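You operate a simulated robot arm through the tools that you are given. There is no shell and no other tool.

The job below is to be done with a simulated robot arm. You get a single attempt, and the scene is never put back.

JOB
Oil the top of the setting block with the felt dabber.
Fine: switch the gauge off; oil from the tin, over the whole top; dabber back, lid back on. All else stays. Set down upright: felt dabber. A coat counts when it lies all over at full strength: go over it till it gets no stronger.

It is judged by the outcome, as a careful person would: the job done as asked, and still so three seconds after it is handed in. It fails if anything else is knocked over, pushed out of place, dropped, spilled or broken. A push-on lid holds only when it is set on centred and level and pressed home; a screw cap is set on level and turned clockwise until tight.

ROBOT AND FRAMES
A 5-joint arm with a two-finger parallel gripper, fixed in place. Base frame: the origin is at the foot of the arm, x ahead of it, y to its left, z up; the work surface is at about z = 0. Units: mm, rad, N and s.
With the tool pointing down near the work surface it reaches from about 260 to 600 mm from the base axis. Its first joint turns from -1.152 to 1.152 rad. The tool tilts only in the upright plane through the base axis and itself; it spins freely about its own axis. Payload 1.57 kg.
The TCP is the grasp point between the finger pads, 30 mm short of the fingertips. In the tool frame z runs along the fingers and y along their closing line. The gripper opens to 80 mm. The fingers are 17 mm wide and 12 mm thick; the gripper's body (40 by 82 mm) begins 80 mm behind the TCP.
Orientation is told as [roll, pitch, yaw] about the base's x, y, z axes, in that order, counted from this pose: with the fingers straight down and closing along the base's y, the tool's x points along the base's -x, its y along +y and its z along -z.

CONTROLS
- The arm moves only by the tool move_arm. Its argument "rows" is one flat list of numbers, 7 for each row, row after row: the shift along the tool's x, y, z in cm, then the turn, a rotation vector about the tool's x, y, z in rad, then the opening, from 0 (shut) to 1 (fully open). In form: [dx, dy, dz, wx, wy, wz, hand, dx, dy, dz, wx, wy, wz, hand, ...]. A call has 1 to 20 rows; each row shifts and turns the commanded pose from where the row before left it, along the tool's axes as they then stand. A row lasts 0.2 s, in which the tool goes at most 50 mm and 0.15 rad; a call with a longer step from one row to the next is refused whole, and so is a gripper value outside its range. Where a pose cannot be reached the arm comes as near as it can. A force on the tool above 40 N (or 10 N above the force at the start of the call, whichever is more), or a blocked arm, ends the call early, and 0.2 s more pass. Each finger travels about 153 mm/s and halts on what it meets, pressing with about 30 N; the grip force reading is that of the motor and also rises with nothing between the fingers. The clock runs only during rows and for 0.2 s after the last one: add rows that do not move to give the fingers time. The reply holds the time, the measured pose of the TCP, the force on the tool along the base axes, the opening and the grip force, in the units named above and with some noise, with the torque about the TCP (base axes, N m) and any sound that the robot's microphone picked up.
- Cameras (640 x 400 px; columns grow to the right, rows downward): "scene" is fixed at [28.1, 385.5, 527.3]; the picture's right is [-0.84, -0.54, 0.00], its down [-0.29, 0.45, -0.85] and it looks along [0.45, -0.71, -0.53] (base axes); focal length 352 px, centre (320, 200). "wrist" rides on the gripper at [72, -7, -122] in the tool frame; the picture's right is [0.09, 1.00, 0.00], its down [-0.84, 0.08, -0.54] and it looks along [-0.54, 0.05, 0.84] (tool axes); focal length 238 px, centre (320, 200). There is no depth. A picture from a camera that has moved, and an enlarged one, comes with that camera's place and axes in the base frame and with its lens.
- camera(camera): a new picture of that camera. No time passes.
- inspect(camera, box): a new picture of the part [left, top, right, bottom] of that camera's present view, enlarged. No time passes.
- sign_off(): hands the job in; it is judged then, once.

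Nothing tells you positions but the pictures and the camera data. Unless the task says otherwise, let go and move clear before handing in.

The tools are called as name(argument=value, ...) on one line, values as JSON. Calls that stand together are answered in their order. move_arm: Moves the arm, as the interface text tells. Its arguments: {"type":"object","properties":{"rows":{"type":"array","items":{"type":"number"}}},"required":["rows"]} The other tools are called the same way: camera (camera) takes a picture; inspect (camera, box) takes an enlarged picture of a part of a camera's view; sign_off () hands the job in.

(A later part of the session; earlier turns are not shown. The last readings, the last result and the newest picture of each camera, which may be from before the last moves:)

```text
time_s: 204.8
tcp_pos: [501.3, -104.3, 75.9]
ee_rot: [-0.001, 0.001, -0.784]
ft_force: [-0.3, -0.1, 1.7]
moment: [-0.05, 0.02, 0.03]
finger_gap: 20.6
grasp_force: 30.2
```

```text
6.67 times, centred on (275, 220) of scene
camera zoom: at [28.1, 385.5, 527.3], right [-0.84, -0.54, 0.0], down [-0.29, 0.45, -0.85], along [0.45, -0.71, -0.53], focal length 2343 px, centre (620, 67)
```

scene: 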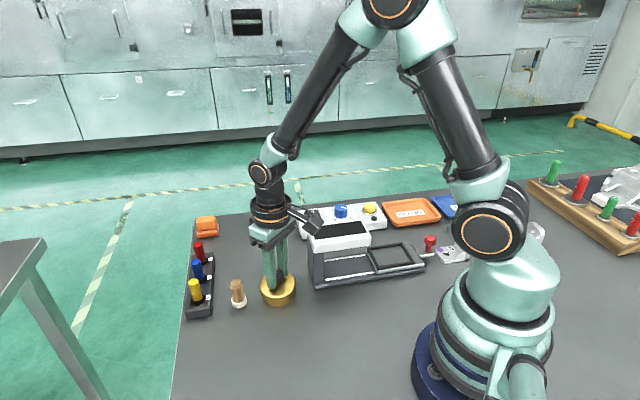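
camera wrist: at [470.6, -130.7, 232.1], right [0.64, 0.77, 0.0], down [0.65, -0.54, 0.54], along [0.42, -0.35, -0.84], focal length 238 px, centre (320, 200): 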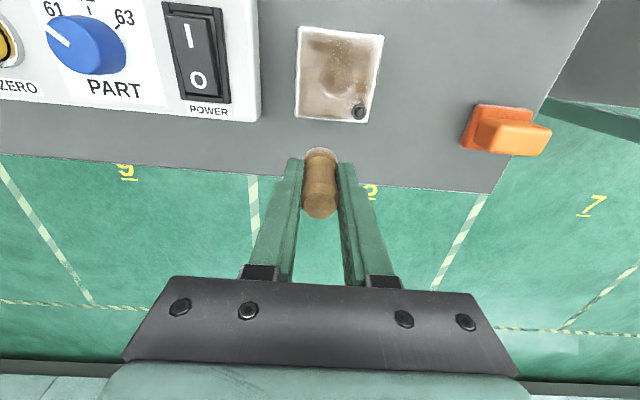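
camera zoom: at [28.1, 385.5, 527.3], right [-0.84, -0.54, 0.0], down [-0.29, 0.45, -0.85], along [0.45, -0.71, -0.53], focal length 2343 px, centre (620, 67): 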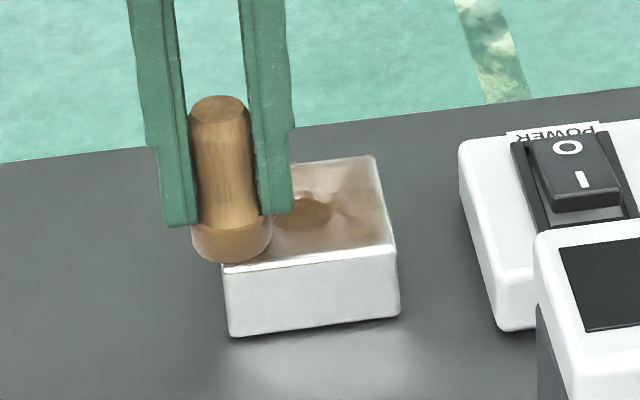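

Line done (the sentence: film continues evenly). Lifting, stepping to the next line at mid-block and lowering to contact.

move_arm(rows=[0, 0, -0.2, 0, 0, 0, 0, -1.05, -0.3, 0, 0, 0, 0, 0, 0, 0, 0.2, 0, 0, 0, 0, 0, 0, 0.04, 0, 0, 0, 0, 0, 0, 0, 0, 0, 0, 0])

```text
time_s: 206.0
tcp_pos: [507.7, -113.8, 76.7]
ee_rot: [0.001, 0.0, -0.785]
ft_force: [-5.8, 0.5, 14.7]
moment: [0.0, 0.21, 0.01]
finger_gap: 20.6
grasp_force: 29.8
```

Contact 15 N at the left edge, mid-line; easing and sweeping to the right edge slowly.

move_arm(rows=[0, -0.4, -0.02, 0, 0, 0, 0, 0, -0.57, 0, 0, 0, 0, 0, 0, -0.57, 0.003, 0, 0, 0, 0, 0, -0.57, 0.003, 0, 0, 0, 0, 0, -0.57, 0.003, 0, 0, 0, 0, 0, -0.57, 0.003, 0, 0, 0, 0, 0, -0.57, 0.003, 0, 0, 0, 0, 0, -0.57, 0.003, 0, 0, 0, 0, 0, -0.4, 0.003, 0, 0, 0, 0])

move_arm(rows=[0, 0, -0.2, 0, 0, 0, 0, -0.95, 0, 0, 0, 0, 0, 0, 0, 0, 0.18, 0, 0, 0, 0, 0, 0, 0.02, 0, 0, 0, 0, 0, 0, 0, 0, 0, 0, 0])

inspect(camera="scene", box=[240, 190, 310, 250])

```text
time_s: 208.0
tcp_pos: [473.9, -148.9, 74.6]
ee_rot: [-0.001, 0.001, -0.786]
ft_force: [5.5, 6.3, 17.3]
moment: [0.35, -0.26, -0.02]
finger_gap: 20.8
grasp_force: 30.4
```

```text
time_s: 209.2
tcp_pos: [479.6, -154.7, 75.4]
ee_rot: [0.001, 0.003, -0.785]
ft_force: [-3.1, -0.1, 5.7]
moment: [-0.06, 0.08, -0.03]
finger_gap: 20.7
grasp_force: 30.1
```

```text
6.67 times, centred on (275, 220) of scene
camera zoom: at [28.1, 385.5, 527.3], right [-0.84, -0.54, 0.0], down [-0.29, 0.45, -0.85], along [0.45, -0.71, -0.53], focal length 2343 px, centre (620, 67)
```

zoom: 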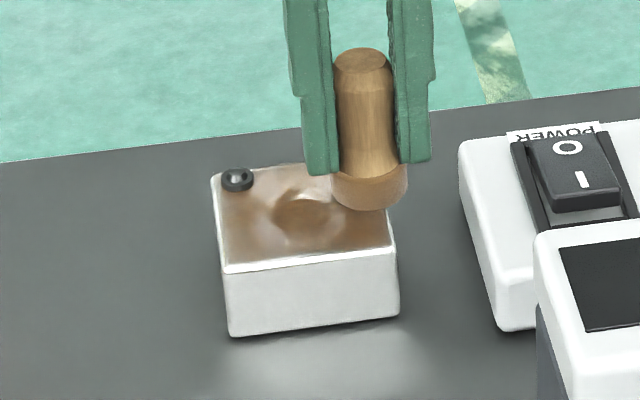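

Next line across the middle toward the screw side (stopping clear of it), then the next one back.

move_arm(rows=[0, 0.54, 0, 0, 0, 0, 0, 0, 0.54, 0, 0, 0, 0, 0, 0, 0.54, 0, 0, 0, 0, 0, 0, 0.54, 0, 0, 0, 0, 0, 0, 0.54, 0, 0, 0, 0, 0, 0, 0.5, 0, 0, 0, 0, 0, 0, 0, -0.2, 0, 0, 0, 0, -0.95, -0.75, 0, 0, 0, 0, 0, 0, 0, 0.2, 0, 0, 0, 0, 0, 0, 0.02, 0, 0, 0, 0, 0, 0, 0, 0, 0, 0, 0])

inspect(camera="scene", box=[240, 190, 310, 250])

```text
time_s: 211.6
tcp_pos: [504.2, -144.4, 75.5]
ee_rot: [0.0, 0.001, -0.784]
ft_force: [-1.8, 6.3, 15.2]
moment: [0.3, -0.1, 0.07]
finger_gap: 20.9
grasp_force: 29.8
```

```text
6.67 times, centred on (275, 220) of scene
camera zoom: at [28.0, 385.5, 527.3], right [-0.84, -0.54, 0.0], down [-0.29, 0.45, -0.85], along [0.45, -0.71, -0.53], focal length 2343 px, centre (620, 67)
```

zoom: 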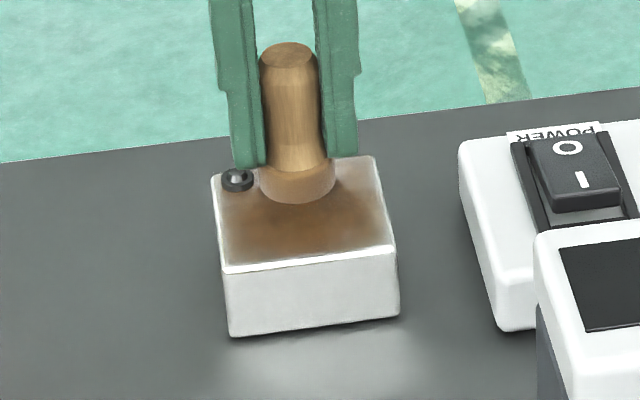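

Sweeping the next line to the right edge, then stepping to the far edge line.

move_arm(rows=[0, -0.5, -0.02, 0, 0, 0, 0, 0, -0.5, 0, 0, 0, 0, 0, 0, -0.5, 0, 0, 0, 0, 0, 0, -0.5, 0, 0, 0, 0, 0, 0, -0.4, 0, 0, 0, 0, 0, 0, 0, -0.2, 0, 0, 0, 0, -1.1, 0, 0, 0, 0, 0, 0, 0, 0, 0.19, 0, 0, 0, 0, 0, 0, 0.02, 0, 0, 0, 0, 0, 0, 0, 0, 0, 0, 0])

inspect(camera="scene", box=[240, 190, 310, 250])

```text
time_s: 213.8
tcp_pos: [495.6, -169.4, 74.9]
ee_rot: [0.001, 0.002, -0.784]
ft_force: [-5.6, -1.7, 12.8]
moment: [-0.04, 0.25, 0.01]
finger_gap: 20.5
grasp_force: 30.2
```

```text
6.67 times, centred on (275, 220) of scene
camera zoom: at [28.1, 385.5, 527.3], right [-0.84, -0.54, 0.0], down [-0.29, 0.45, -0.85], along [0.45, -0.71, -0.53], focal length 2343 px, centre (620, 67)
```

zoom: 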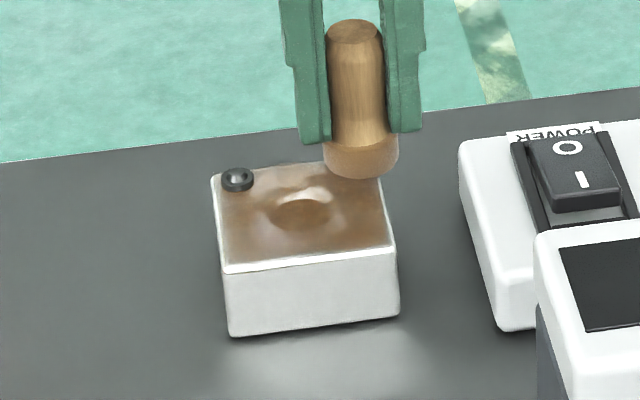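

Sweeping the far edge line toward the screw, then a dab past the edge beside it.

move_arm(rows=[0, 0.5, -0.01, 0, 0, 0, 0, 0, 0.5, 0, 0, 0, 0, 0, 0, 0.5, 0, 0, 0, 0, 0, 0, 0.5, 0, 0, 0, 0, 0, 0, 0.1, 0, 0, 0, 0, 0, 0, 0, 0, 0, 0, 0, 0, -0.3, 0.1, 0, 0, 0, 0, 0, -0.5, 0.2, 0, 0, 0, 0, 0, -0.4, 0.35, 0, 0, 0, 0, 0, 0, 0, 0, 0, 0, 0, 0])

inspect(camera="wrist", box=[220, 30, 420, 220])

```text
time_s: 216.0
tcp_pos: [522.8, -158.1, 75.0]
ee_rot: [-0.002, 0.0, -0.785]
ft_force: [-10.0, 1.9, 21.8]
moment: [0.18, 0.53, 0.02]
finger_gap: 20.8
grasp_force: 30.0
```

```text
2.11 times, centred on (320, 125) of wrist
camera zoom: at [466.9, -112.6, 198.1], right [0.64, 0.77, 0.0], down [0.65, -0.54, 0.54], along [0.42, -0.35, -0.84], focal length 502 px, centre (320, 358)
```

zoom: 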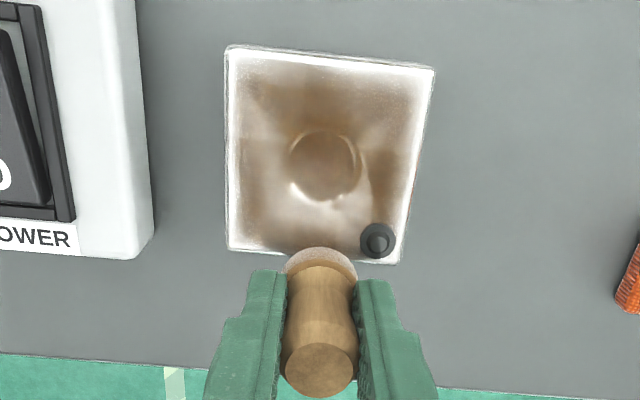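

Now repeat dabs around the screw: further along the far edge, the corner, and the outer strip.

move_arm(rows=[0, 0, -0.6, 0, 0, 0, 0, -0.45, 0.8, 0, 0, 0, 0, 0, 0, 0, 0.4, 0, 0, 0, 0, 0, 0, 0.16, 0, 0, 0, 0, 0, 0, 0.03, 0, 0, 0, 0, 0, 0, 0, 0, 0, 0, 0, 0, 0, 0, 0, 0, 0, 0])

move_arm(rows=[0, 0, -1.2, 0, 0, 0, 0, 0.4, 2.5, 0, 0, 0, 0, 0, 0, 0, 0.8, 0, 0, 0, 0, 0, 0, 0.35, 0, 0, 0, 0, 0, 0, 0.05, 0, 0, 0, 0, 0, 0, 0, 0, 0, 0, 0])

inspect(camera="wrist", box=[220, 30, 420, 220])

```text
time_s: 217.6
tcp_pos: [531.9, -155.7, 75.3]
ee_rot: [0.002, 0.0, -0.784]
ft_force: [-0.1, -1.5, 4.9]
moment: [-0.02, 0.03, -0.01]
finger_gap: 20.6
grasp_force: 29.8
```

```text
time_s: 219.0
tcp_pos: [545.2, -135.2, 77.1]
ee_rot: [0.0, -0.001, -0.784]
ft_force: [-0.7, 2.7, 5.3]
moment: [0.14, 0.02, -0.04]
finger_gap: 20.9
grasp_force: 30.0
```

```text
2.11 times, centred on (320, 125) of wrist
camera zoom: at [490.1, -89.7, 198.4], right [0.64, 0.77, 0.0], down [0.65, -0.54, 0.54], along [0.42, -0.35, -0.84], focal length 502 px, centre (320, 358)
```

zoom: 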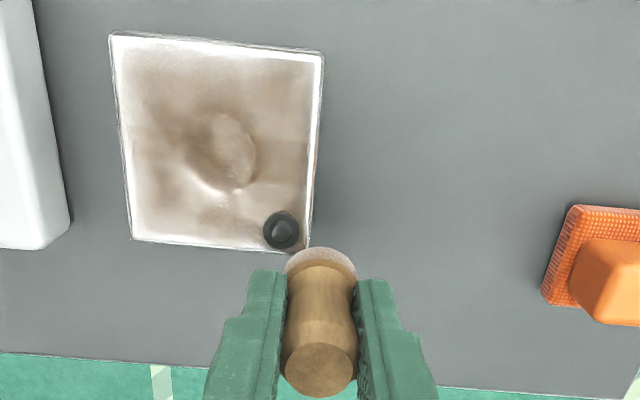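

Corner in contact. Dwell, then the outer strip and the left-side sweep back onto the block.

move_arm(rows=[0, 0, 0, 0, 0, 0, 0, 0, 0, 0, 0, 0, 0, 0, 0, 0, -1.2, 0, 0, 0, 0, 1.5, 0.7, 0, 0, 0, 0, 0, 0, 0, 0.8, 0, 0, 0, 0, 0, 0, 0.35, 0, 0, 0, 0, 0, 0, 0.06, 0, 0, 0, 0, 0, 0, 0, 0, 0, 0, 0, 0, 0, 0, 0, 0, 0, 0])

move_arm(rows=[0, 0, -1.2, 0, 0, 0, 0, 1.1, -0.3, 0, 0, 0, 0, 0, 0, 0, 0.8, 0, 0, 0, 0, 0, 0, 0.35, 0, 0, 0, 0, 0, 0, 0.05, 0, 0, 0, 0, 0, 0, 0, 0, 0, 0, 0])

inspect(camera="wrist", box=[220, 30, 420, 220])

```text
time_s: 221.0
tcp_pos: [539.9, -118.2, 75.4]
ee_rot: [0.0, 0.001, -0.783]
ft_force: [-6.1, 3.4, 14.3]
moment: [-0.01, 0.33, -0.07]
finger_gap: 20.7
grasp_force: 30.0
```

```text
time_s: 222.4
tcp_pos: [531.9, -113.3, 75.2]
ee_rot: [0.0, 0.0, -0.784]
ft_force: [-4.2, 0.9, 12.6]
moment: [-0.04, 0.23, -0.04]
finger_gap: 20.7
grasp_force: 30.1
```

```text
2.11 times, centred on (320, 125) of wrist
camera zoom: at [474.4, -68.6, 198.5], right [0.64, 0.77, 0.0], down [0.65, -0.54, 0.54], along [0.42, -0.35, -0.84], focal length 502 px, centre (320, 358)
```

zoom: 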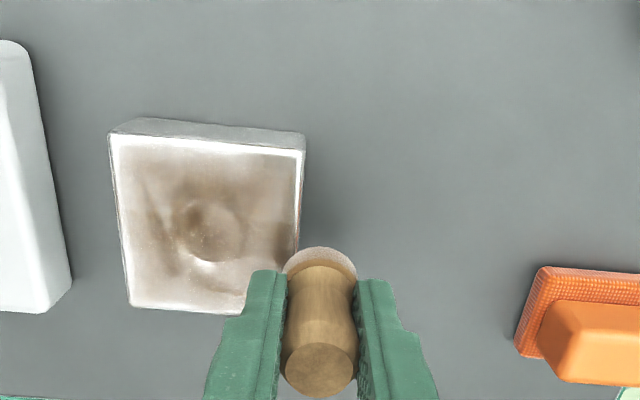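

Sliding back from the left strip onto the block with dwells, then one inner arc beside the screw.

move_arm(rows=[0.5, -0.42, -0.02, 0, 0, 0, 0, 0, 0, 0, 0, 0, 0, 0, 0.45, -0.7, 0, 0, 0, 0, 0, 0, 0, 0, 0, 0, 0, 0, 0.35, -0.7, 0, 0, 0, 0, 0, 0, 0, 0, 0, 0, 0, 0, -0.1, -0.6, 0, 0, 0, 0, 0, -0.35, -0.5, 0, 0, 0, 0, 0, -0.5, -0.5, 0, 0, 0, 0, 0, -0.55, -0.3, 0, 0, 0, 0, 0, 0, 0, 0, 0, 0, 0, 0])

inspect(camera="wrist", box=[220, 60, 420, 220])

inspect(camera="scene", box=[240, 190, 310, 250])

```text
time_s: 224.8
tcp_pos: [505.3, -141.8, 75.4]
ee_rot: [0.0, 0.001, -0.786]
ft_force: [0.1, 2.8, 6.4]
moment: [0.14, -0.06, -0.01]
finger_gap: 20.6
grasp_force: 29.1
```

```text
2.50 times, centred on (320, 140) of wrist
camera zoom: at [450.1, -96.9, 198.6], right [0.64, 0.77, 0.0], down [0.65, -0.54, 0.54], along [0.42, -0.35, -0.84], focal length 596 px, centre (320, 350)
```

zoom: 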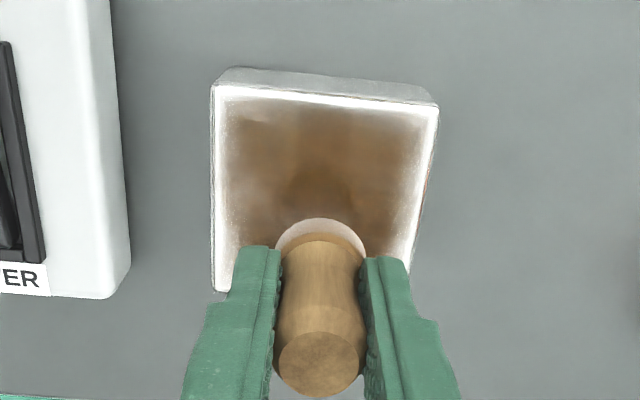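

```text
6.67 times, centred on (275, 220) of scene
camera zoom: at [28.1, 385.5, 527.3], right [-0.84, -0.54, 0.0], down [-0.29, 0.45, -0.85], along [0.45, -0.71, -0.53], focal length 2343 px, centre (620, 67)
```

zoom: 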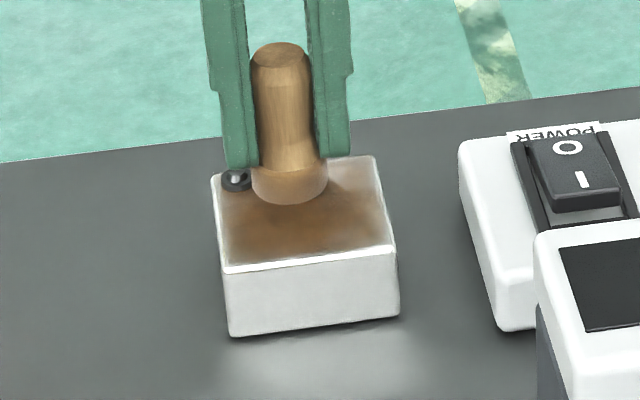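

Coat now looks the same as in the previous pass — saturated. I'll lift off and carry the dabber back to its place at (406, 76), turning the tool back to yaw 0.

move_arm(rows=[0.2, -0.2, -0.5, 0, 0, 0, 0, 0, 0, -3, 0, 0, 0, 0, 0, 0, -3, 0, 0, 0, 0, 4.44, 1.718, 0, 0, 0, 0, 0, 4.44, 1.718, 0, 0, 0, 0, 0, 4.44, 1.718, 0, 0, 0, 0, 0, 4.44, 1.718, 0, 0, 0, 0, 0, 4.44, 1.718, 0, 0, 0, 0, 0, 0, 0, 0, 0, 0, -0.1307, 0, 0, 0, 0, 0, 0, -0.1307, 0, 0, 0, 0, 0, 0, -0.1307, 0, 0, 0, 0, 0, 0, -0.1307, 0, 0, 0, 0, 0, 0, -0.1307, 0, 0, 0, 0, 0, 0, -0.1307, 0, 0, 0, 0, 0, 0, 0, 0])

camera(camera="wrist")

inspect(camera="scene", box=[255, 200, 295, 235])

inspect(camera="scene", box=[180, 190, 320, 320])

```text
time_s: 228.0
tcp_pos: [406.3, 75.2, 141.0]
ee_rot: [0.0, 0.002, 0.001]
ft_force: [0.1, -0.6, 0.6]
moment: [0.01, 0.01, -0.02]
finger_gap: 20.4
grasp_force: 29.7
```

```text
taken
camera wrist: at [334.3, 68.6, 262.9], right [-0.09, 1.0, 0.0], down [0.84, 0.08, 0.54], along [0.54, 0.05, -0.84], focal length 238 px, centre (320, 200)
```

wrist: 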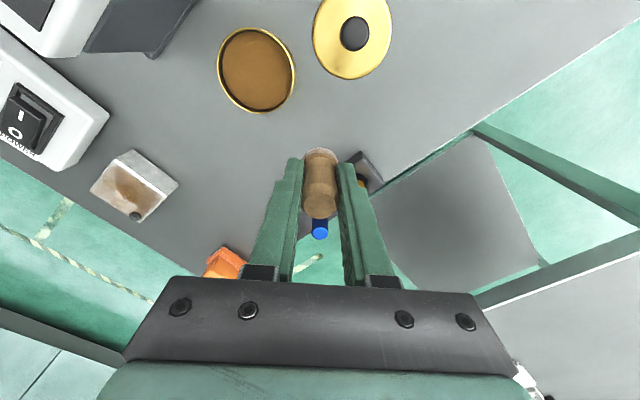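

```text
11.43 times, centred on (275, 218) of scene
camera zoom: at [28.1, 385.5, 527.3], right [-0.84, -0.54, 0.0], down [-0.29, 0.45, -0.85], along [0.45, -0.71, -0.53], focal length 4017 px, centre (834, 0)
```

zoom: 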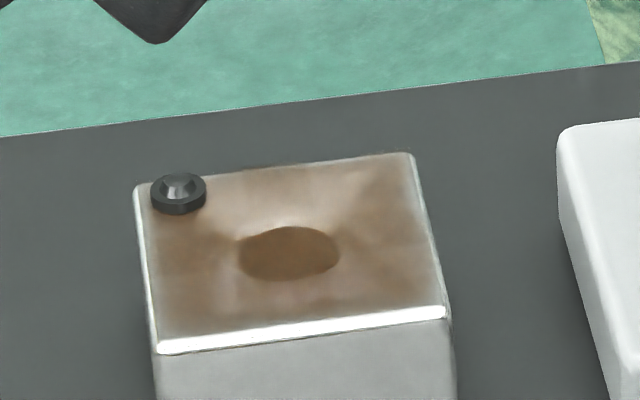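

```text
3.08 times, centred on (250, 255) of scene
camera zoom: at [28.1, 385.5, 527.3], right [-0.84, -0.54, 0.0], down [-0.29, 0.45, -0.85], along [0.45, -0.71, -0.53], focal length 1081 px, centre (535, 31)
```

zoom: 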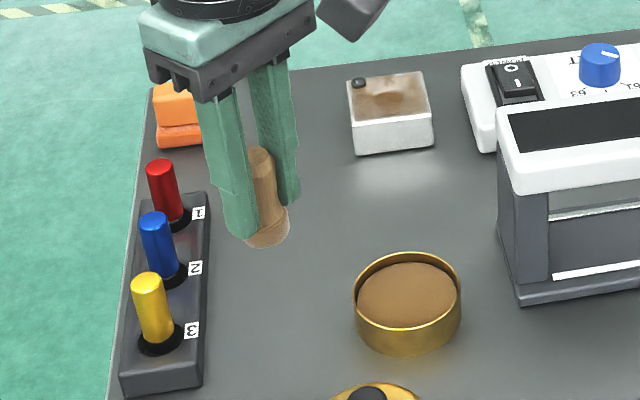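

From here I get another angle on the block; let me enlarge it to judge the film's evenness before putting the dabber down.

inspect(camera="wrist", box=[80, 140, 190, 230])

```text
4.44 times, centred on (135, 185) of wrist
camera zoom: at [334.3, 68.6, 262.9], right [-0.09, 1.0, 0.0], down [0.84, 0.08, 0.54], along [0.54, 0.05, -0.84], focal length 1059 px, centre (1142, 267)
```

zoom: 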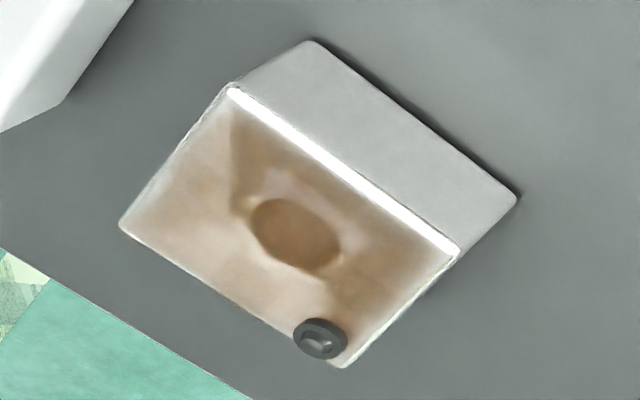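

The strip along the left (screw-to-near) edge looks a bit lighter, so I'll take one more dip and work that edge with firm, slow contact.

move_arm(rows=[2.39, -3.085, 0, 0, 0, 0, 0, 2.39, -3.085, 0, 0, 0, 0, 0, 0, 0, 0, 0, 0, 0.1308, 0, 0, 0, 0, 0, 0, 0.1308, 0, 0, 0, 0, 0, 0, 0.1308, 0, 0, 0, 0, 0, 0, 0.1308, 0, 0, 0, 0, 0, 0, 0.1308, 0, 0, 0, 0, 0, 0, 0.1308, 0, 0, 0, 3.6, 0, 0, 0, 0, 0, 0, 3.5, 0, 0, 0, 0, 0, 0, 0.3, 0, 0, 0, 0, 0, 0, 0.2, 0, 0, 0, 0, 0, 0, 0, 0, 0, 0, 0])

inspect(camera="scene", box=[230, 240, 320, 320])

```text
time_s: 230.8
tcp_pos: [358.1, 12.9, 64.0]
ee_rot: [-0.001, 0.002, -0.784]
ft_force: [0.6, -0.2, -0.2]
moment: [-0.02, 0.02, -0.02]
finger_gap: 20.7
grasp_force: 30.3
```

```text
5.00 times, centred on (275, 280) of scene
camera zoom: at [28.1, 385.5, 527.3], right [-0.84, -0.54, 0.0], down [-0.29, 0.45, -0.85], along [0.45, -0.71, -0.53], focal length 1757 px, centre (545, -200)
```

zoom: 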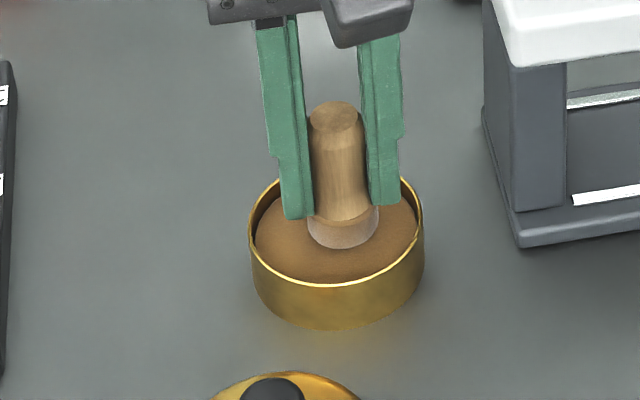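

A couple of millimetres above the pad; stepping down.

move_arm(rows=[0, 0, 0.1, 0, 0, 0, 0, 0, 0, 0.1, 0, 0, 0, 0, 0, 0, 0.05, 0, 0, 0, 0, 0, 0, 0, 0, 0, 0, 0])

```text
time_s: 231.8
tcp_pos: [357.8, 14.3, 63.0]
ee_rot: [-0.001, 0.003, -0.785]
ft_force: [0.0, -0.6, -0.2]
moment: [0.01, 0.0, 0.01]
finger_gap: 20.8
grasp_force: 29.7
```

Not yet; half-millimetre steps.

move_arm(rows=[0, 0, 0.05, 0, 0, 0, 0, 0, 0, 0.05, 0, 0, 0, 0, 0, 0, 0, 0, 0, 0, 0])

```text
time_s: 232.6
tcp_pos: [357.7, 13.6, 60.4]
ee_rot: [-0.001, 0.001, -0.784]
ft_force: [0.3, 0.4, -0.5]
moment: [0.02, 0.0, 0.01]
finger_gap: 20.7
grasp_force: 29.6
```

Still free; continuing.

move_arm(rows=[0, 0, 0.05, 0, 0, 0, 0, 0, 0, 0.05, 0, 0, 0, 0, 0, 0, 0, 0, 0, 0, 0])

```text
time_s: 233.4
tcp_pos: [359.4, 13.3, 61.6]
ee_rot: [0.001, -0.001, -0.783]
ft_force: [-1.9, -1.6, 12.9]
moment: [-0.18, 0.01, 0.01]
finger_gap: 20.7
grasp_force: 30.0
```

Contact 13 N; dwell and then carry to the near-left corner of the block.

move_arm(rows=[0, 0, 0, 0, 0, 0, 0, 0, 0, 0, 0, 0, 0, 0, 0, 0, 0, 0, 0, 0, 0, 0, 0, 0, 0, 0, 0, 0, 0, 0, 0, 0, 0, 0, 0, 0, 0, 0, 0, 0, 0, 0, 0, 0, 0, 0, 0, 0, 0])

move_arm(rows=[0, 0, -0.6, 0, 0, 0, 0, 0, 0, -3, 0, 0, 0, 0, 0, 0, -3, 0, 0, 0, 0, -4.49, 0.375, 0, 0, 0, 0, 0, -4.49, 0.375, 0, 0, 0, 0, 0, -4.49, 0.375, 0, 0, 0, 0, 0, -4.49, 0.375, 0, 0, 0, 0, 0, 0, 0, 2.5, 0, 0, 0, 0, 0, 0, 2.3, 0, 0, 0, 0, 0, 0, 0.2, 0, 0, 0, 0, 0, 0, 0, 0, 0, 0, 0])

inspect(camera="wrist", box=[220, 60, 420, 220])

```text
time_s: 235.0
tcp_pos: [359.7, 14.7, 60.8]
ee_rot: [0.001, -0.001, -0.784]
ft_force: [2.3, 0.3, 14.9]
moment: [-0.08, -0.15, -0.01]
finger_gap: 20.6
grasp_force: 30.0
```

```text
time_s: 237.4
tcp_pos: [496.3, -102.4, 76.8]
ee_rot: [-0.002, 0.001, -0.783]
ft_force: [-0.4, 0.8, -0.2]
moment: [0.02, 0.01, 0.03]
finger_gap: 21.0
grasp_force: 30.0
```

```text
2.50 times, centred on (320, 140) of wrist
camera zoom: at [440.1, -57.0, 198.8], right [0.64, 0.77, 0.0], down [0.65, -0.54, 0.54], along [0.42, -0.35, -0.84], focal length 596 px, centre (320, 350)
```

zoom: 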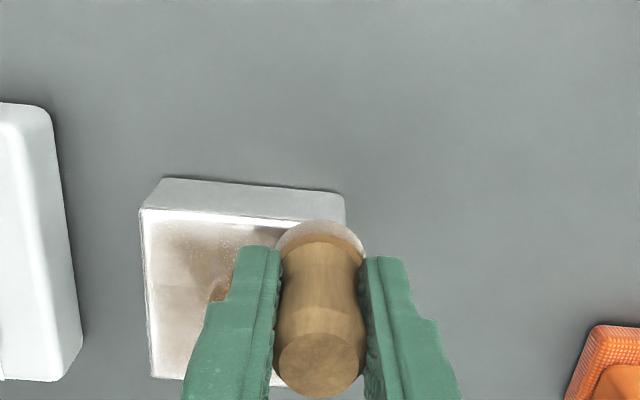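

Over the near-left corner. Lowering to firm contact.

move_arm(rows=[0, 0, 0.05, 0, 0, 0, 0, 0, 0, 0.05, 0, 0, 0, 0, 0, 0, 0.03, 0, 0, 0, 0, 0, 0, 0, 0, 0, 0, 0])

```text
time_s: 238.4
tcp_pos: [495.5, -103.1, 75.2]
ee_rot: [0.0, -0.002, -0.786]
ft_force: [-4.2, -0.8, 14.4]
moment: [-0.16, 0.11, -0.07]
finger_gap: 20.6
grasp_force: 29.9
```

14 N. Slowly working down the left edge toward the screw side.

move_arm(rows=[0, 0, -0.01, 0, 0, 0, 0, 0, 0, 0, 0, 0, 0, 0, -0.3, 0.05, 0, 0, 0, 0, 0, 0, 0, 0, 0, 0, 0, 0, -0.35, 0.05, 0.004, 0, 0, 0, 0, 0, 0, 0, 0, 0, 0, 0, -0.35, 0, 0.004, 0, 0, 0, 0, 0, 0, 0, 0, 0, 0, 0, -0.35, 0, 0.004, 0, 0, 0, 0, 0, 0, 0, 0, 0, 0, 0, -0.35, 0, 0.004, 0, 0, 0, 0, 0, 0, 0, 0, 0, 0, 0, -0.2, 0, 0.004, 0, 0, 0, 0, 0, 0, 0, 0, 0, 0, 0])

inspect(camera="wrist", box=[220, 60, 420, 220])

```text
time_s: 241.4
tcp_pos: [511.1, -114.7, 74.8]
ee_rot: [-0.001, 0.003, -0.785]
ft_force: [-10.2, 7.1, 27.5]
moment: [0.16, 0.41, 0.02]
finger_gap: 20.7
grasp_force: 29.9
```

```text
2.50 times, centred on (320, 140) of wrist
camera zoom: at [455.0, -69.2, 198.2], right [0.64, 0.77, 0.0], down [0.65, -0.54, 0.54], along [0.42, -0.35, -0.84], focal length 596 px, centre (320, 350)
```

zoom: 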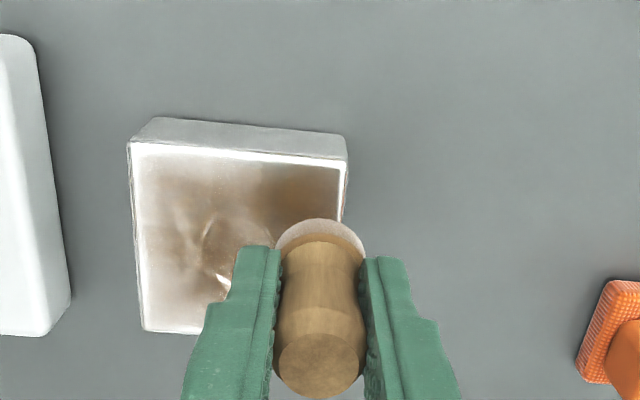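

Firm contact all along. Easing off, then dab points further round the screw's left side.

move_arm(rows=[0, 0, -0.25, 0, 0, 0, 0, -0.3, 0.5, 0, 0, 0, 0, 0, 0, 0, 0.18, 0, 0, 0, 0, 0, 0, 0.02, 0, 0, 0, 0, 0, 0, 0, 0, 0, 0, 0, 0, 0, 0, 0, 0, 0, 0])

move_arm(rows=[0, 0, -0.25, 0, 0, 0, 0, -0.55, 0.55, 0, 0, 0, 0, 0, 0, 0, 0.22, 0, 0, 0, 0, 0, 0, 0.03, 0, 0, 0, 0, 0, 0, 0, 0, 0, 0, 0, 0, 0, 0, 0, 0, 0, 0])

inspect(camera="wrist", box=[220, 60, 420, 220])

```text
time_s: 242.8
tcp_pos: [516.6, -114.3, 75.1]
ee_rot: [-0.001, 0.0, -0.783]
ft_force: [-3.7, -3.1, 13.0]
moment: [-0.21, 0.14, -0.06]
finger_gap: 20.8
grasp_force: 29.7
```

```text
time_s: 244.2
tcp_pos: [524.2, -112.5, 75.8]
ee_rot: [0.0, 0.0, -0.783]
ft_force: [-1.2, 4.4, 12.1]
moment: [0.03, 0.06, -0.01]
finger_gap: 20.5
grasp_force: 29.7
```

```text
2.50 times, centred on (320, 140) of wrist
camera zoom: at [468.3, -67.2, 198.3], right [0.64, 0.77, 0.0], down [0.65, -0.54, 0.54], along [0.42, -0.35, -0.84], focal length 596 px, centre (320, 350)
```

zoom: 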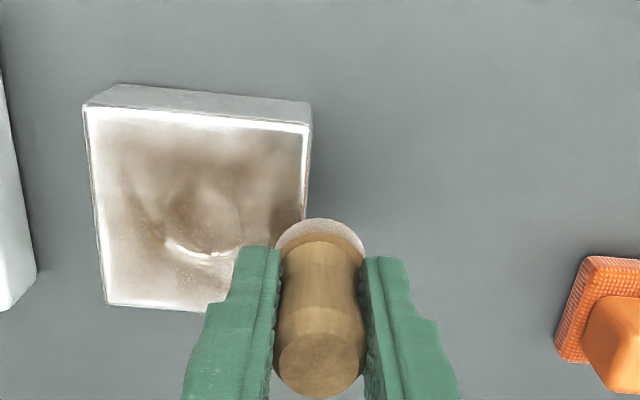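

Good contacts. Continuing dabs around the screw: (left strip, outer strip, corner, far strip).

move_arm(rows=[0, 0, -0.25, 0, 0, 0, 0, -0.5, 0.38, 0, 0, 0, 0, 0, 0, 0, 0.22, 0, 0, 0, 0, 0, 0, 0.03, 0, 0, 0, 0, 0, 0, 0, 0, 0, 0, 0, 0, 0, 0, 0, 0, 0, 0])

move_arm(rows=[0, 0, -1.2, 0, 0, 0, 0, -1.1, 0.25, 0, 0, 0, 0, 0, 0, 0, 0.8, 0, 0, 0, 0, 0, 0, 0.35, 0, 0, 0, 0, 0, 0, 0.06, 0, 0, 0, 0, 0, 0, 0, 0, 0, 0, 0, 0, 0, 0, 0, 0, 0, 0])

inspect(camera="wrist", box=[220, 30, 420, 220])

```text
time_s: 245.6
tcp_pos: [531.5, -114.0, 74.1]
ee_rot: [0.0, -0.001, -0.784]
ft_force: [-3.3, -0.7, 8.6]
moment: [-0.15, 0.15, 0.02]
finger_gap: 20.7
grasp_force: 30.4
```

```text
time_s: 247.2
tcp_pos: [540.3, -120.5, 74.6]
ee_rot: [0.0, 0.0, -0.783]
ft_force: [-1.9, 2.7, 10.7]
moment: [0.0, 0.1, -0.03]
finger_gap: 21.0
grasp_force: 30.4
```

```text
2.11 times, centred on (320, 125) of wrist
camera zoom: at [484.4, -75.0, 198.3], right [0.64, 0.77, 0.0], down [0.65, -0.54, 0.54], along [0.42, -0.35, -0.84], focal length 502 px, centre (320, 358)
```

zoom: 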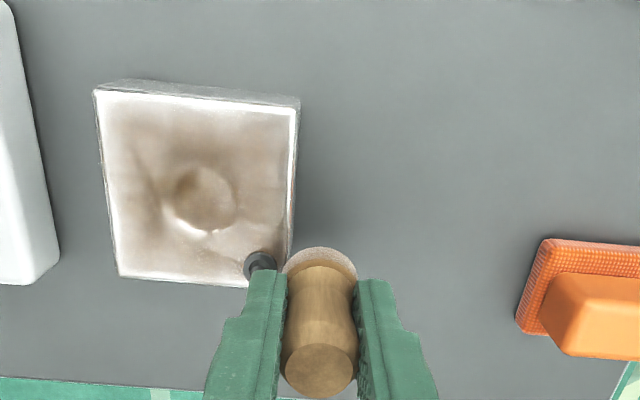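

Outer strip contacted at 11 N. Now the corner, then the far strip.

move_arm(rows=[0, 0, -1.2, 0, 0, 0, 0, -1.55, -0.6, 0, 0, 0, 0, 0, 0, 0, 0.8, 0, 0, 0, 0, 0, 0, 0.35, 0, 0, 0, 0, 0, 0, 0.05, 0, 0, 0, 0, 0, 0, 0, 0, 0, 0, 0, 0, 0, 0, 0, 0, 0, 0])

move_arm(rows=[0, 0, -1.2, 0, 0, 0, 0, -0.4, -2.5, 0, 0, 0, 0, 0, 0, 0, 0.8, 0, 0, 0, 0, 0, 0, 0.35, 0, 0, 0, 0, 0, 0, 0.04, 0, 0, 0, 0, 0, 0, 0, 0, 0, 0, 0, 0, 0, 0, 0, 0, 0, 0])

inspect(camera="wrist", box=[220, 30, 420, 220])

```text
time_s: 248.8
tcp_pos: [547.2, -136.2, 75.9]
ee_rot: [0.0, 0.0, -0.782]
ft_force: [-6.3, -0.1, 18.0]
moment: [0.02, 0.5, 0.0]
finger_gap: 20.8
grasp_force: 29.3
```

```text
time_s: 250.4
tcp_pos: [532.0, -156.0, 75.7]
ee_rot: [0.001, -0.002, -0.783]
ft_force: [0.1, -1.7, 4.8]
moment: [-0.05, 0.05, 0.01]
finger_gap: 20.7
grasp_force: 30.0
```

```text
2.11 times, centred on (320, 125) of wrist
camera zoom: at [475.7, -110.5, 198.3], right [0.64, 0.77, 0.0], down [0.65, -0.54, 0.54], along [0.42, -0.35, -0.84], focal length 502 px, centre (320, 358)
```

zoom: 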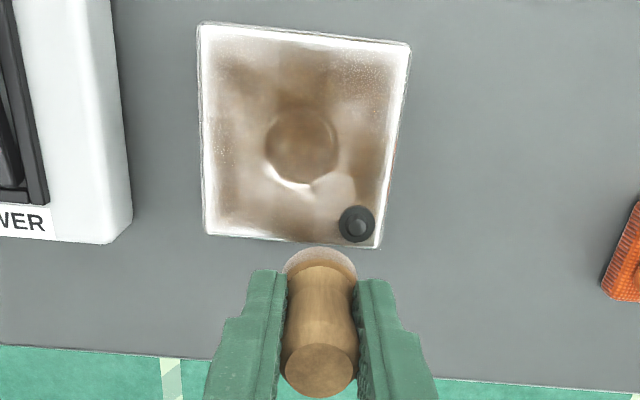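

Far strip touched. Now dabs with dwell along the far-right corner and the right edge.

move_arm(rows=[0, 0, -0.6, 0, 0, 0, 0, 1.55, -3.4, 0, 0, 0, 0, 0, 0, 0, 0.45, 0, 0, 0, 0, 0, 0, 0.14, 0, 0, 0, 0, 0, 0, 0.04, 0, 0, 0, 0, 0, 0, 0, 0, 0, 0, 0, 0, 0, 0, 0, 0, 0, 0])

move_arm(rows=[0, 0, -0.25, 0, 0, 0, 0, 1.6, -0.1, 0, 0, 0, 0, 0, 0, 0, 0.22, 0, 0, 0, 0, 0, 0, 0.03, 0, 0, 0, 0, 0, 0, 0, 0, 0, 0, 0, 0, 0, 0, 0, 0, 0, 0])

inspect(camera="scene", box=[240, 190, 310, 250])

```text
time_s: 252.0
tcp_pos: [496.2, -168.5, 76.5]
ee_rot: [0.0, 0.002, -0.783]
ft_force: [-0.6, 2.0, 4.0]
moment: [0.04, 0.0, 0.01]
finger_gap: 20.5
grasp_force: 30.3
```

```text
time_s: 253.4
tcp_pos: [484.3, -159.4, 76.5]
ee_rot: [0.001, 0.0, -0.782]
ft_force: [-2.4, 2.1, 10.3]
moment: [0.1, -0.01, 0.01]
finger_gap: 20.6
grasp_force: 29.7
```

```text
6.67 times, centred on (275, 220) of scene
camera zoom: at [28.1, 385.5, 527.3], right [-0.84, -0.54, 0.0], down [-0.29, 0.45, -0.85], along [0.45, -0.71, -0.53], focal length 2343 px, centre (620, 67)
```

zoom: 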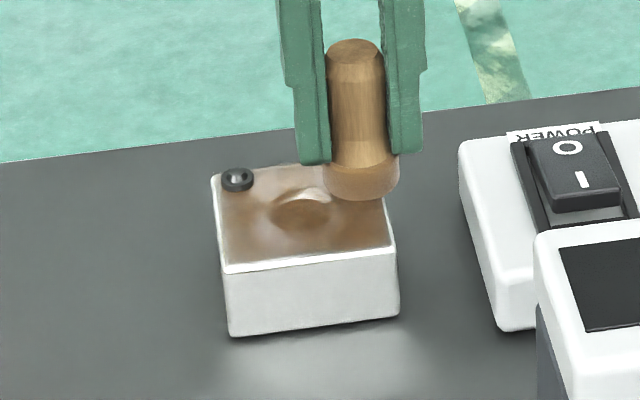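

Contact fine. Continuing: right edge middle, near-right corner, then along the near edge.

move_arm(rows=[0, 0, -0.25, 0, 0, 0, 0, 1.6, -0.1, 0, 0, 0, 0, 0, 0, 0, 0.22, 0, 0, 0, 0, 0, 0, 0.02, 0, 0, 0, 0, 0, 0, 0, 0, 0, 0, 0, 0, 0, 0, 0, 0, 0, 0])

move_arm(rows=[0, 0, -0.25, 0, 0, 0, 0, 1.6, 0.1, 0, 0, 0, 0, 0, 0, 0, 0.22, 0, 0, 0, 0, 0, 0, 0.03, 0, 0, 0, 0, 0, 0, 0, 0, 0, 0, 0, 0, 0, 0, 0, 0, 0, 0])

move_arm(rows=[0, 0, -0.25, 0, 0, 0, 0, 0, 1.5, 0, 0, 0, 0, 0, 0, 0, 0.22, 0, 0, 0, 0, 0, 0, 0.02, 0, 0, 0, 0, 0, 0, 0, 0, 0, 0, 0, 0, 0, 0, 0, 0, 0, 0])

move_arm(rows=[0, 0, -0.25, 0, 0, 0, 0, 0, 1.6, 0, 0, 0, 0, 0, 0, 0, 0.22, 0, 0, 0, 0, 0, 0, 0.01, 0, 0, 0, 0, 0, 0, 0, 0, 0, 0, 0, 0, 0, 0, 0, 0, 0, 0])

inspect(camera="scene", box=[240, 190, 310, 250])

```text
time_s: 254.8
tcp_pos: [473.5, -147.2, 75.8]
ee_rot: [0.0, 0.002, -0.784]
ft_force: [-4.7, 0.9, 15.5]
moment: [0.1, 0.06, 0.02]
finger_gap: 21.0
grasp_force: 30.1
```

```text
time_s: 256.2
tcp_pos: [463.1, -136.0, 75.4]
ee_rot: [0.0, 0.0, -0.785]
ft_force: [-6.7, -1.2, 17.1]
moment: [-0.11, 0.14, 0.0]
finger_gap: 20.6
grasp_force: 30.0
```

```text
time_s: 257.6
tcp_pos: [473.9, -126.4, 75.7]
ee_rot: [0.0, -0.001, -0.784]
ft_force: [-4.6, -0.1, 17.9]
moment: [-0.16, 0.08, -0.04]
finger_gap: 20.5
grasp_force: 30.0
```

```text
time_s: 259.0
tcp_pos: [484.8, -113.5, 75.6]
ee_rot: [0.0, 0.003, -0.784]
ft_force: [-4.9, 1.0, 11.9]
moment: [0.02, 0.07, 0.01]
finger_gap: 20.8
grasp_force: 30.0
```

```text
6.67 times, centred on (275, 220) of scene
camera zoom: at [28.1, 385.5, 527.3], right [-0.84, -0.54, 0.0], down [-0.29, 0.45, -0.85], along [0.45, -0.71, -0.53], focal length 2343 px, centre (620, 67)
```

zoom: 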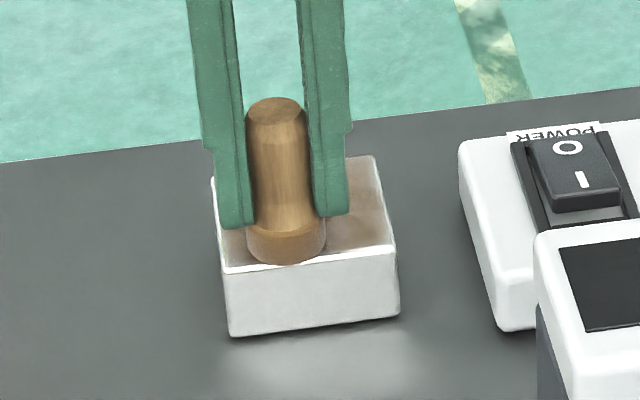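

Dabbing with lift–move–press works smoothly. A few more: near-left corner and left side.

move_arm(rows=[0, 0, -0.25, 0, 0, 0, 0, 0, 1.5, 0, 0, 0, 0, 0, 0, 0, 0.21, 0, 0, 0, 0, 0, 0, 0.02, 0, 0, 0, 0, 0, 0, 0, 0, 0, 0, 0, 0, 0, 0, 0, 0, 0, 0])

move_arm(rows=[0, 0, -0.25, 0, 0, 0, 0, -1.4, 0, 0, 0, 0, 0, 0, 0, 0, 0.22, 0, 0, 0, 0, 0, 0, 0.03, 0, 0, 0, 0, 0, 0, 0, 0, 0, 0, 0, 0, 0, 0, 0, 0, 0, 0])

move_arm(rows=[0, 0, -0.25, 0, 0, 0, 0, -0.4, -1.4, 0, 0, 0, 0, 0, 0, 0, 0.22, 0, 0, 0, 0, 0, 0, 0.03, 0, 0, 0, 0, 0, 0, 0, 0, 0, 0, 0, 0, 0, 0, 0, 0, 0, 0])

move_arm(rows=[0, 0, -0.25, 0, 0, 0, 0, -1.1, -0.9, 0, 0, 0, 0, 0, 0, 0, 0.22, 0, 0, 0, 0, 0, 0, 0.03, 0, 0, 0, 0, 0, 0, 0, 0, 0, 0, 0, 0, 0, 0, 0, 0, 0, 0])

inspect(camera="scene", box=[240, 190, 310, 250])

```text
time_s: 260.4
tcp_pos: [495.7, -102.6, 76.1]
ee_rot: [0.001, 0.001, -0.784]
ft_force: [-2.3, -3.3, 9.0]
moment: [-0.16, 0.0, -0.04]
finger_gap: 20.6
grasp_force: 30.0
```

```text
time_s: 261.8
tcp_pos: [505.4, -113.5, 75.6]
ee_rot: [-0.001, 0.001, -0.782]
ft_force: [-3.1, 1.9, 12.4]
moment: [0.02, 0.11, -0.01]
finger_gap: 20.8
grasp_force: 30.1
```

```text
time_s: 263.2
tcp_pos: [498.1, -126.9, 75.9]
ee_rot: [0.002, -0.001, -0.783]
ft_force: [-3.6, -0.5, 10.8]
moment: [-0.02, -0.03, 0.01]
finger_gap: 20.8
grasp_force: 30.1
```

```text
time_s: 264.6
tcp_pos: [500.2, -138.3, 75.4]
ee_rot: [0.0, 0.0, -0.784]
ft_force: [-2.1, 0.7, 6.7]
moment: [-0.04, 0.02, -0.04]
finger_gap: 20.5
grasp_force: 30.1
```

```text
6.67 times, centred on (275, 220) of scene
camera zoom: at [28.1, 385.5, 527.3], right [-0.84, -0.54, 0.0], down [-0.29, 0.45, -0.85], along [0.45, -0.71, -0.53], focal length 2343 px, centre (620, 67)
```

zoom: 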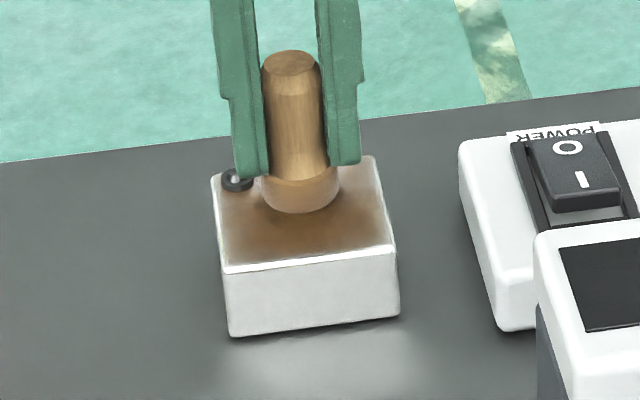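

Done dabbing. Lifting off and carrying the dabber back above its original spot.

move_arm(rows=[0, 0, -0.5, 0, 0, 0, 0, 0, 0, -3, 0, 0, 0, 0, 0, 0, -3, 0, 0, 0, 0, 4.356, 1.7, 0, 0, 0, 0, 0, 4.356, 1.7, 0, 0, 0, 0, 0, 4.356, 1.7, 0, 0, 0, 0, 0, 4.356, 1.7, 0, 0, 0, 0, 0, 4.356, 1.7, 0, 0, 0, 0, 0, 0, 0, 0, 0, 0, -0.1307, 0, 0, 0, 0, 0, 0, -0.1307, 0, 0, 0, 0, 0, 0, -0.1307, 0, 0, 0, 0, 0, 0, -0.1307, 0, 0, 0, 0, 0, 0, -0.1307, 0, 0, 0, 0, 0, 0, -0.1307, 0, 0, 0, 0, 0, 0, 0, 0])

inspect(camera="wrist", box=[80, 140, 190, 230])

inspect(camera="scene", box=[255, 200, 295, 235])

camera(camera="wrist")

```text
time_s: 267.8
tcp_pos: [403.5, 74.4, 140.3]
ee_rot: [-0.001, 0.004, 0.001]
ft_force: [0.3, -0.6, -0.8]
moment: [-0.01, 0.0, -0.01]
finger_gap: 20.7
grasp_force: 30.2
```

```text
4.44 times, centred on (135, 185) of wrist
camera zoom: at [332.2, 66.7, 263.2], right [-0.09, 1.0, 0.0], down [0.84, 0.08, 0.54], along [0.54, 0.05, -0.84], focal length 1059 px, centre (1142, 267)
```

zoom: 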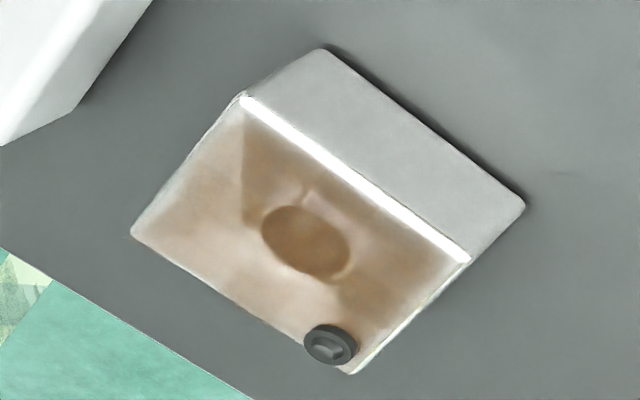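

```text
11.43 times, centred on (275, 218) of scene
camera zoom: at [28.1, 385.5, 527.3], right [-0.84, -0.54, 0.0], down [-0.29, 0.45, -0.85], along [0.45, -0.71, -0.53], focal length 4017 px, centre (834, 0)
```

zoom: 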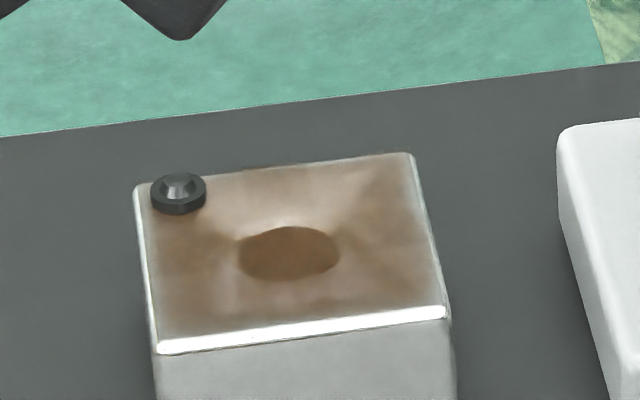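

```text
taken
camera wrist: at [332.2, 66.7, 263.2], right [-0.09, 1.0, 0.0], down [0.84, 0.08, 0.54], along [0.54, 0.05, -0.84], focal length 238 px, centre (320, 200)
```

wrist: 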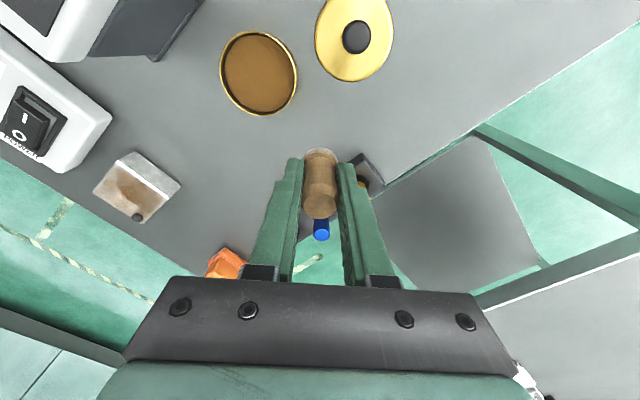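

The film is unchanged compared with before the last pass — it gets no stronger. Now I'll set the dabber down at its original spot (406, 76).

move_arm(rows=[-0.23, 0.19, 3, 0, 0, 0, 0, 0, 0, 3, 0, 0, 0, 0, 0, 0, 2.5, 0, 0, 0, 0, 0, 0, 0, 0, 0, 0, 0])

inspect(camera="wrist", box=[240, 90, 400, 230])

inspect(camera="scene", box=[190, 220, 310, 320])

```text
time_s: 268.8
tcp_pos: [406.7, 74.8, 55.3]
ee_rot: [-0.001, 0.002, 0.0]
ft_force: [0.3, -0.4, 0.1]
moment: [-0.01, 0.02, -0.03]
finger_gap: 20.5
grasp_force: 30.4
```

```text
2.86 times, centred on (320, 160) of wrist
camera zoom: at [334.4, 68.9, 178.0], right [-0.09, 1.0, 0.0], down [0.84, 0.08, 0.54], along [0.54, 0.05, -0.84], focal length 681 px, centre (320, 314)
```

zoom: 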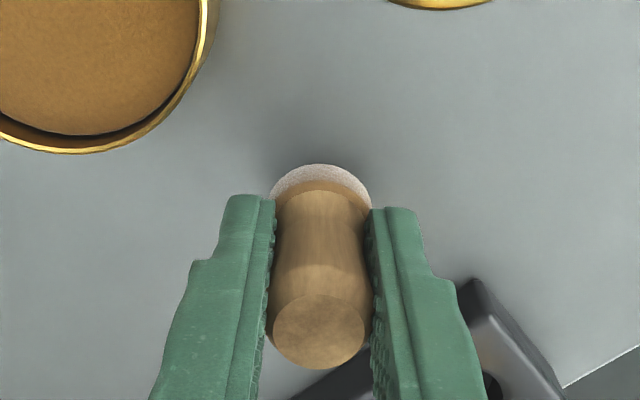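

```text
4.00 times, centred on (250, 270) of scene
camera zoom: at [28.1, 385.5, 527.3], right [-0.84, -0.54, 0.0], down [-0.29, 0.45, -0.85], along [0.45, -0.71, -0.53], focal length 1406 px, centre (600, -80)
```

zoom: 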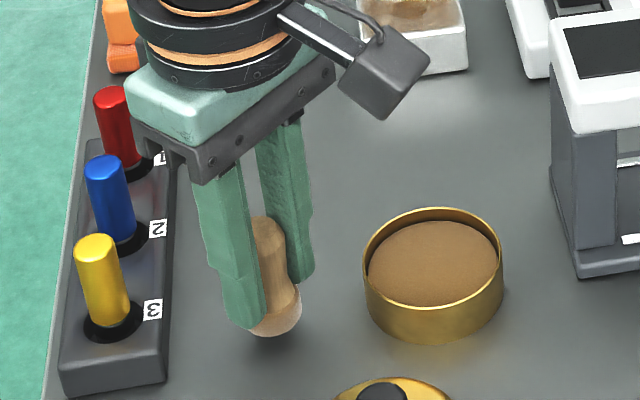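

Well placed and upright. Lowering gently to the bench.

move_arm(rows=[0, 0, 0.5, 0, 0, 0, 0, 0, 0, 0.2, 0, 0, 0, 0, 0, 0, 0.1, 0, 0, 0, 0, 0, 0, 0, 0, 0, 0, 0])

```text
time_s: 269.8
tcp_pos: [405.3, 75.6, 47.8]
ee_rot: [0.001, 0.002, -0.002]
ft_force: [-0.1, 0.4, 0.3]
moment: [0.03, 0.02, 0.03]
finger_gap: 20.7
grasp_force: 29.5
```

No contact yet; continuing in 1 mm then half-millimetre steps.

move_arm(rows=[0, 0, 0.1, 0, 0, 0, 0, 0, 0, 0.05, 0, 0, 0, 0, 0, 0, 0, 0, 0, 0, 0])

```text
time_s: 270.6
tcp_pos: [405.7, 75.1, 45.5]
ee_rot: [0.001, 0.001, -0.002]
ft_force: [-0.3, -1.2, -0.4]
moment: [-0.02, 0.01, 0.05]
finger_gap: 20.9
grasp_force: 30.4
```

Close; another millimetre in half steps.

move_arm(rows=[0, 0, 0.05, 0, 0, 0, 0, 0, 0, 0.05, 0, 0, 0, 0, 0, 0, 0, 0, 0, 0, 0])

inspect(camera="scene", box=[200, 260, 280, 320])

```text
time_s: 271.4
tcp_pos: [406.8, 75.5, 44.6]
ee_rot: [0.0, 0.002, 0.001]
ft_force: [-0.5, 1.1, -0.2]
moment: [0.05, -0.03, 0.01]
finger_gap: 20.5
grasp_force: 29.8
```

```text
6.67 times, centred on (240, 290) of scene
camera zoom: at [28.1, 385.5, 527.3], right [-0.84, -0.54, 0.0], down [-0.29, 0.45, -0.85], along [0.45, -0.71, -0.53], focal length 2343 px, centre (853, -400)
```

zoom: 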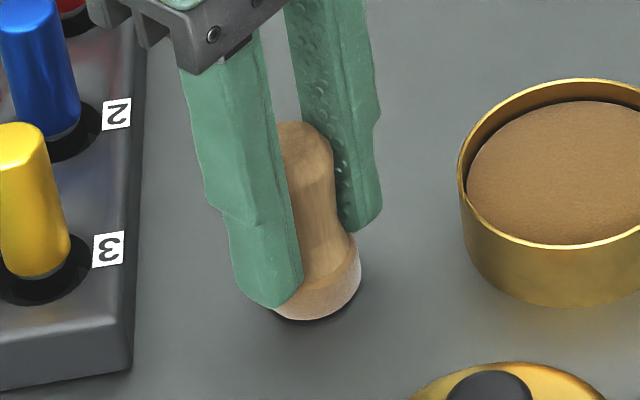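

A small shadow gap remains under the felt; lowering further.

move_arm(rows=[0, 0, 0.05, 0, 0, 0, 0, 0, 0, 0.05, 0, 0, 0, 0, 0, 0, 0, 0, 0, 0, 0])

```text
time_s: 272.2
tcp_pos: [406.5, 76.0, 44.5]
ee_rot: [0.0, 0.001, 0.002]
ft_force: [-1.0, 0.6, 3.8]
moment: [0.0, -0.04, -0.02]
finger_gap: 20.8
grasp_force: 29.7
```

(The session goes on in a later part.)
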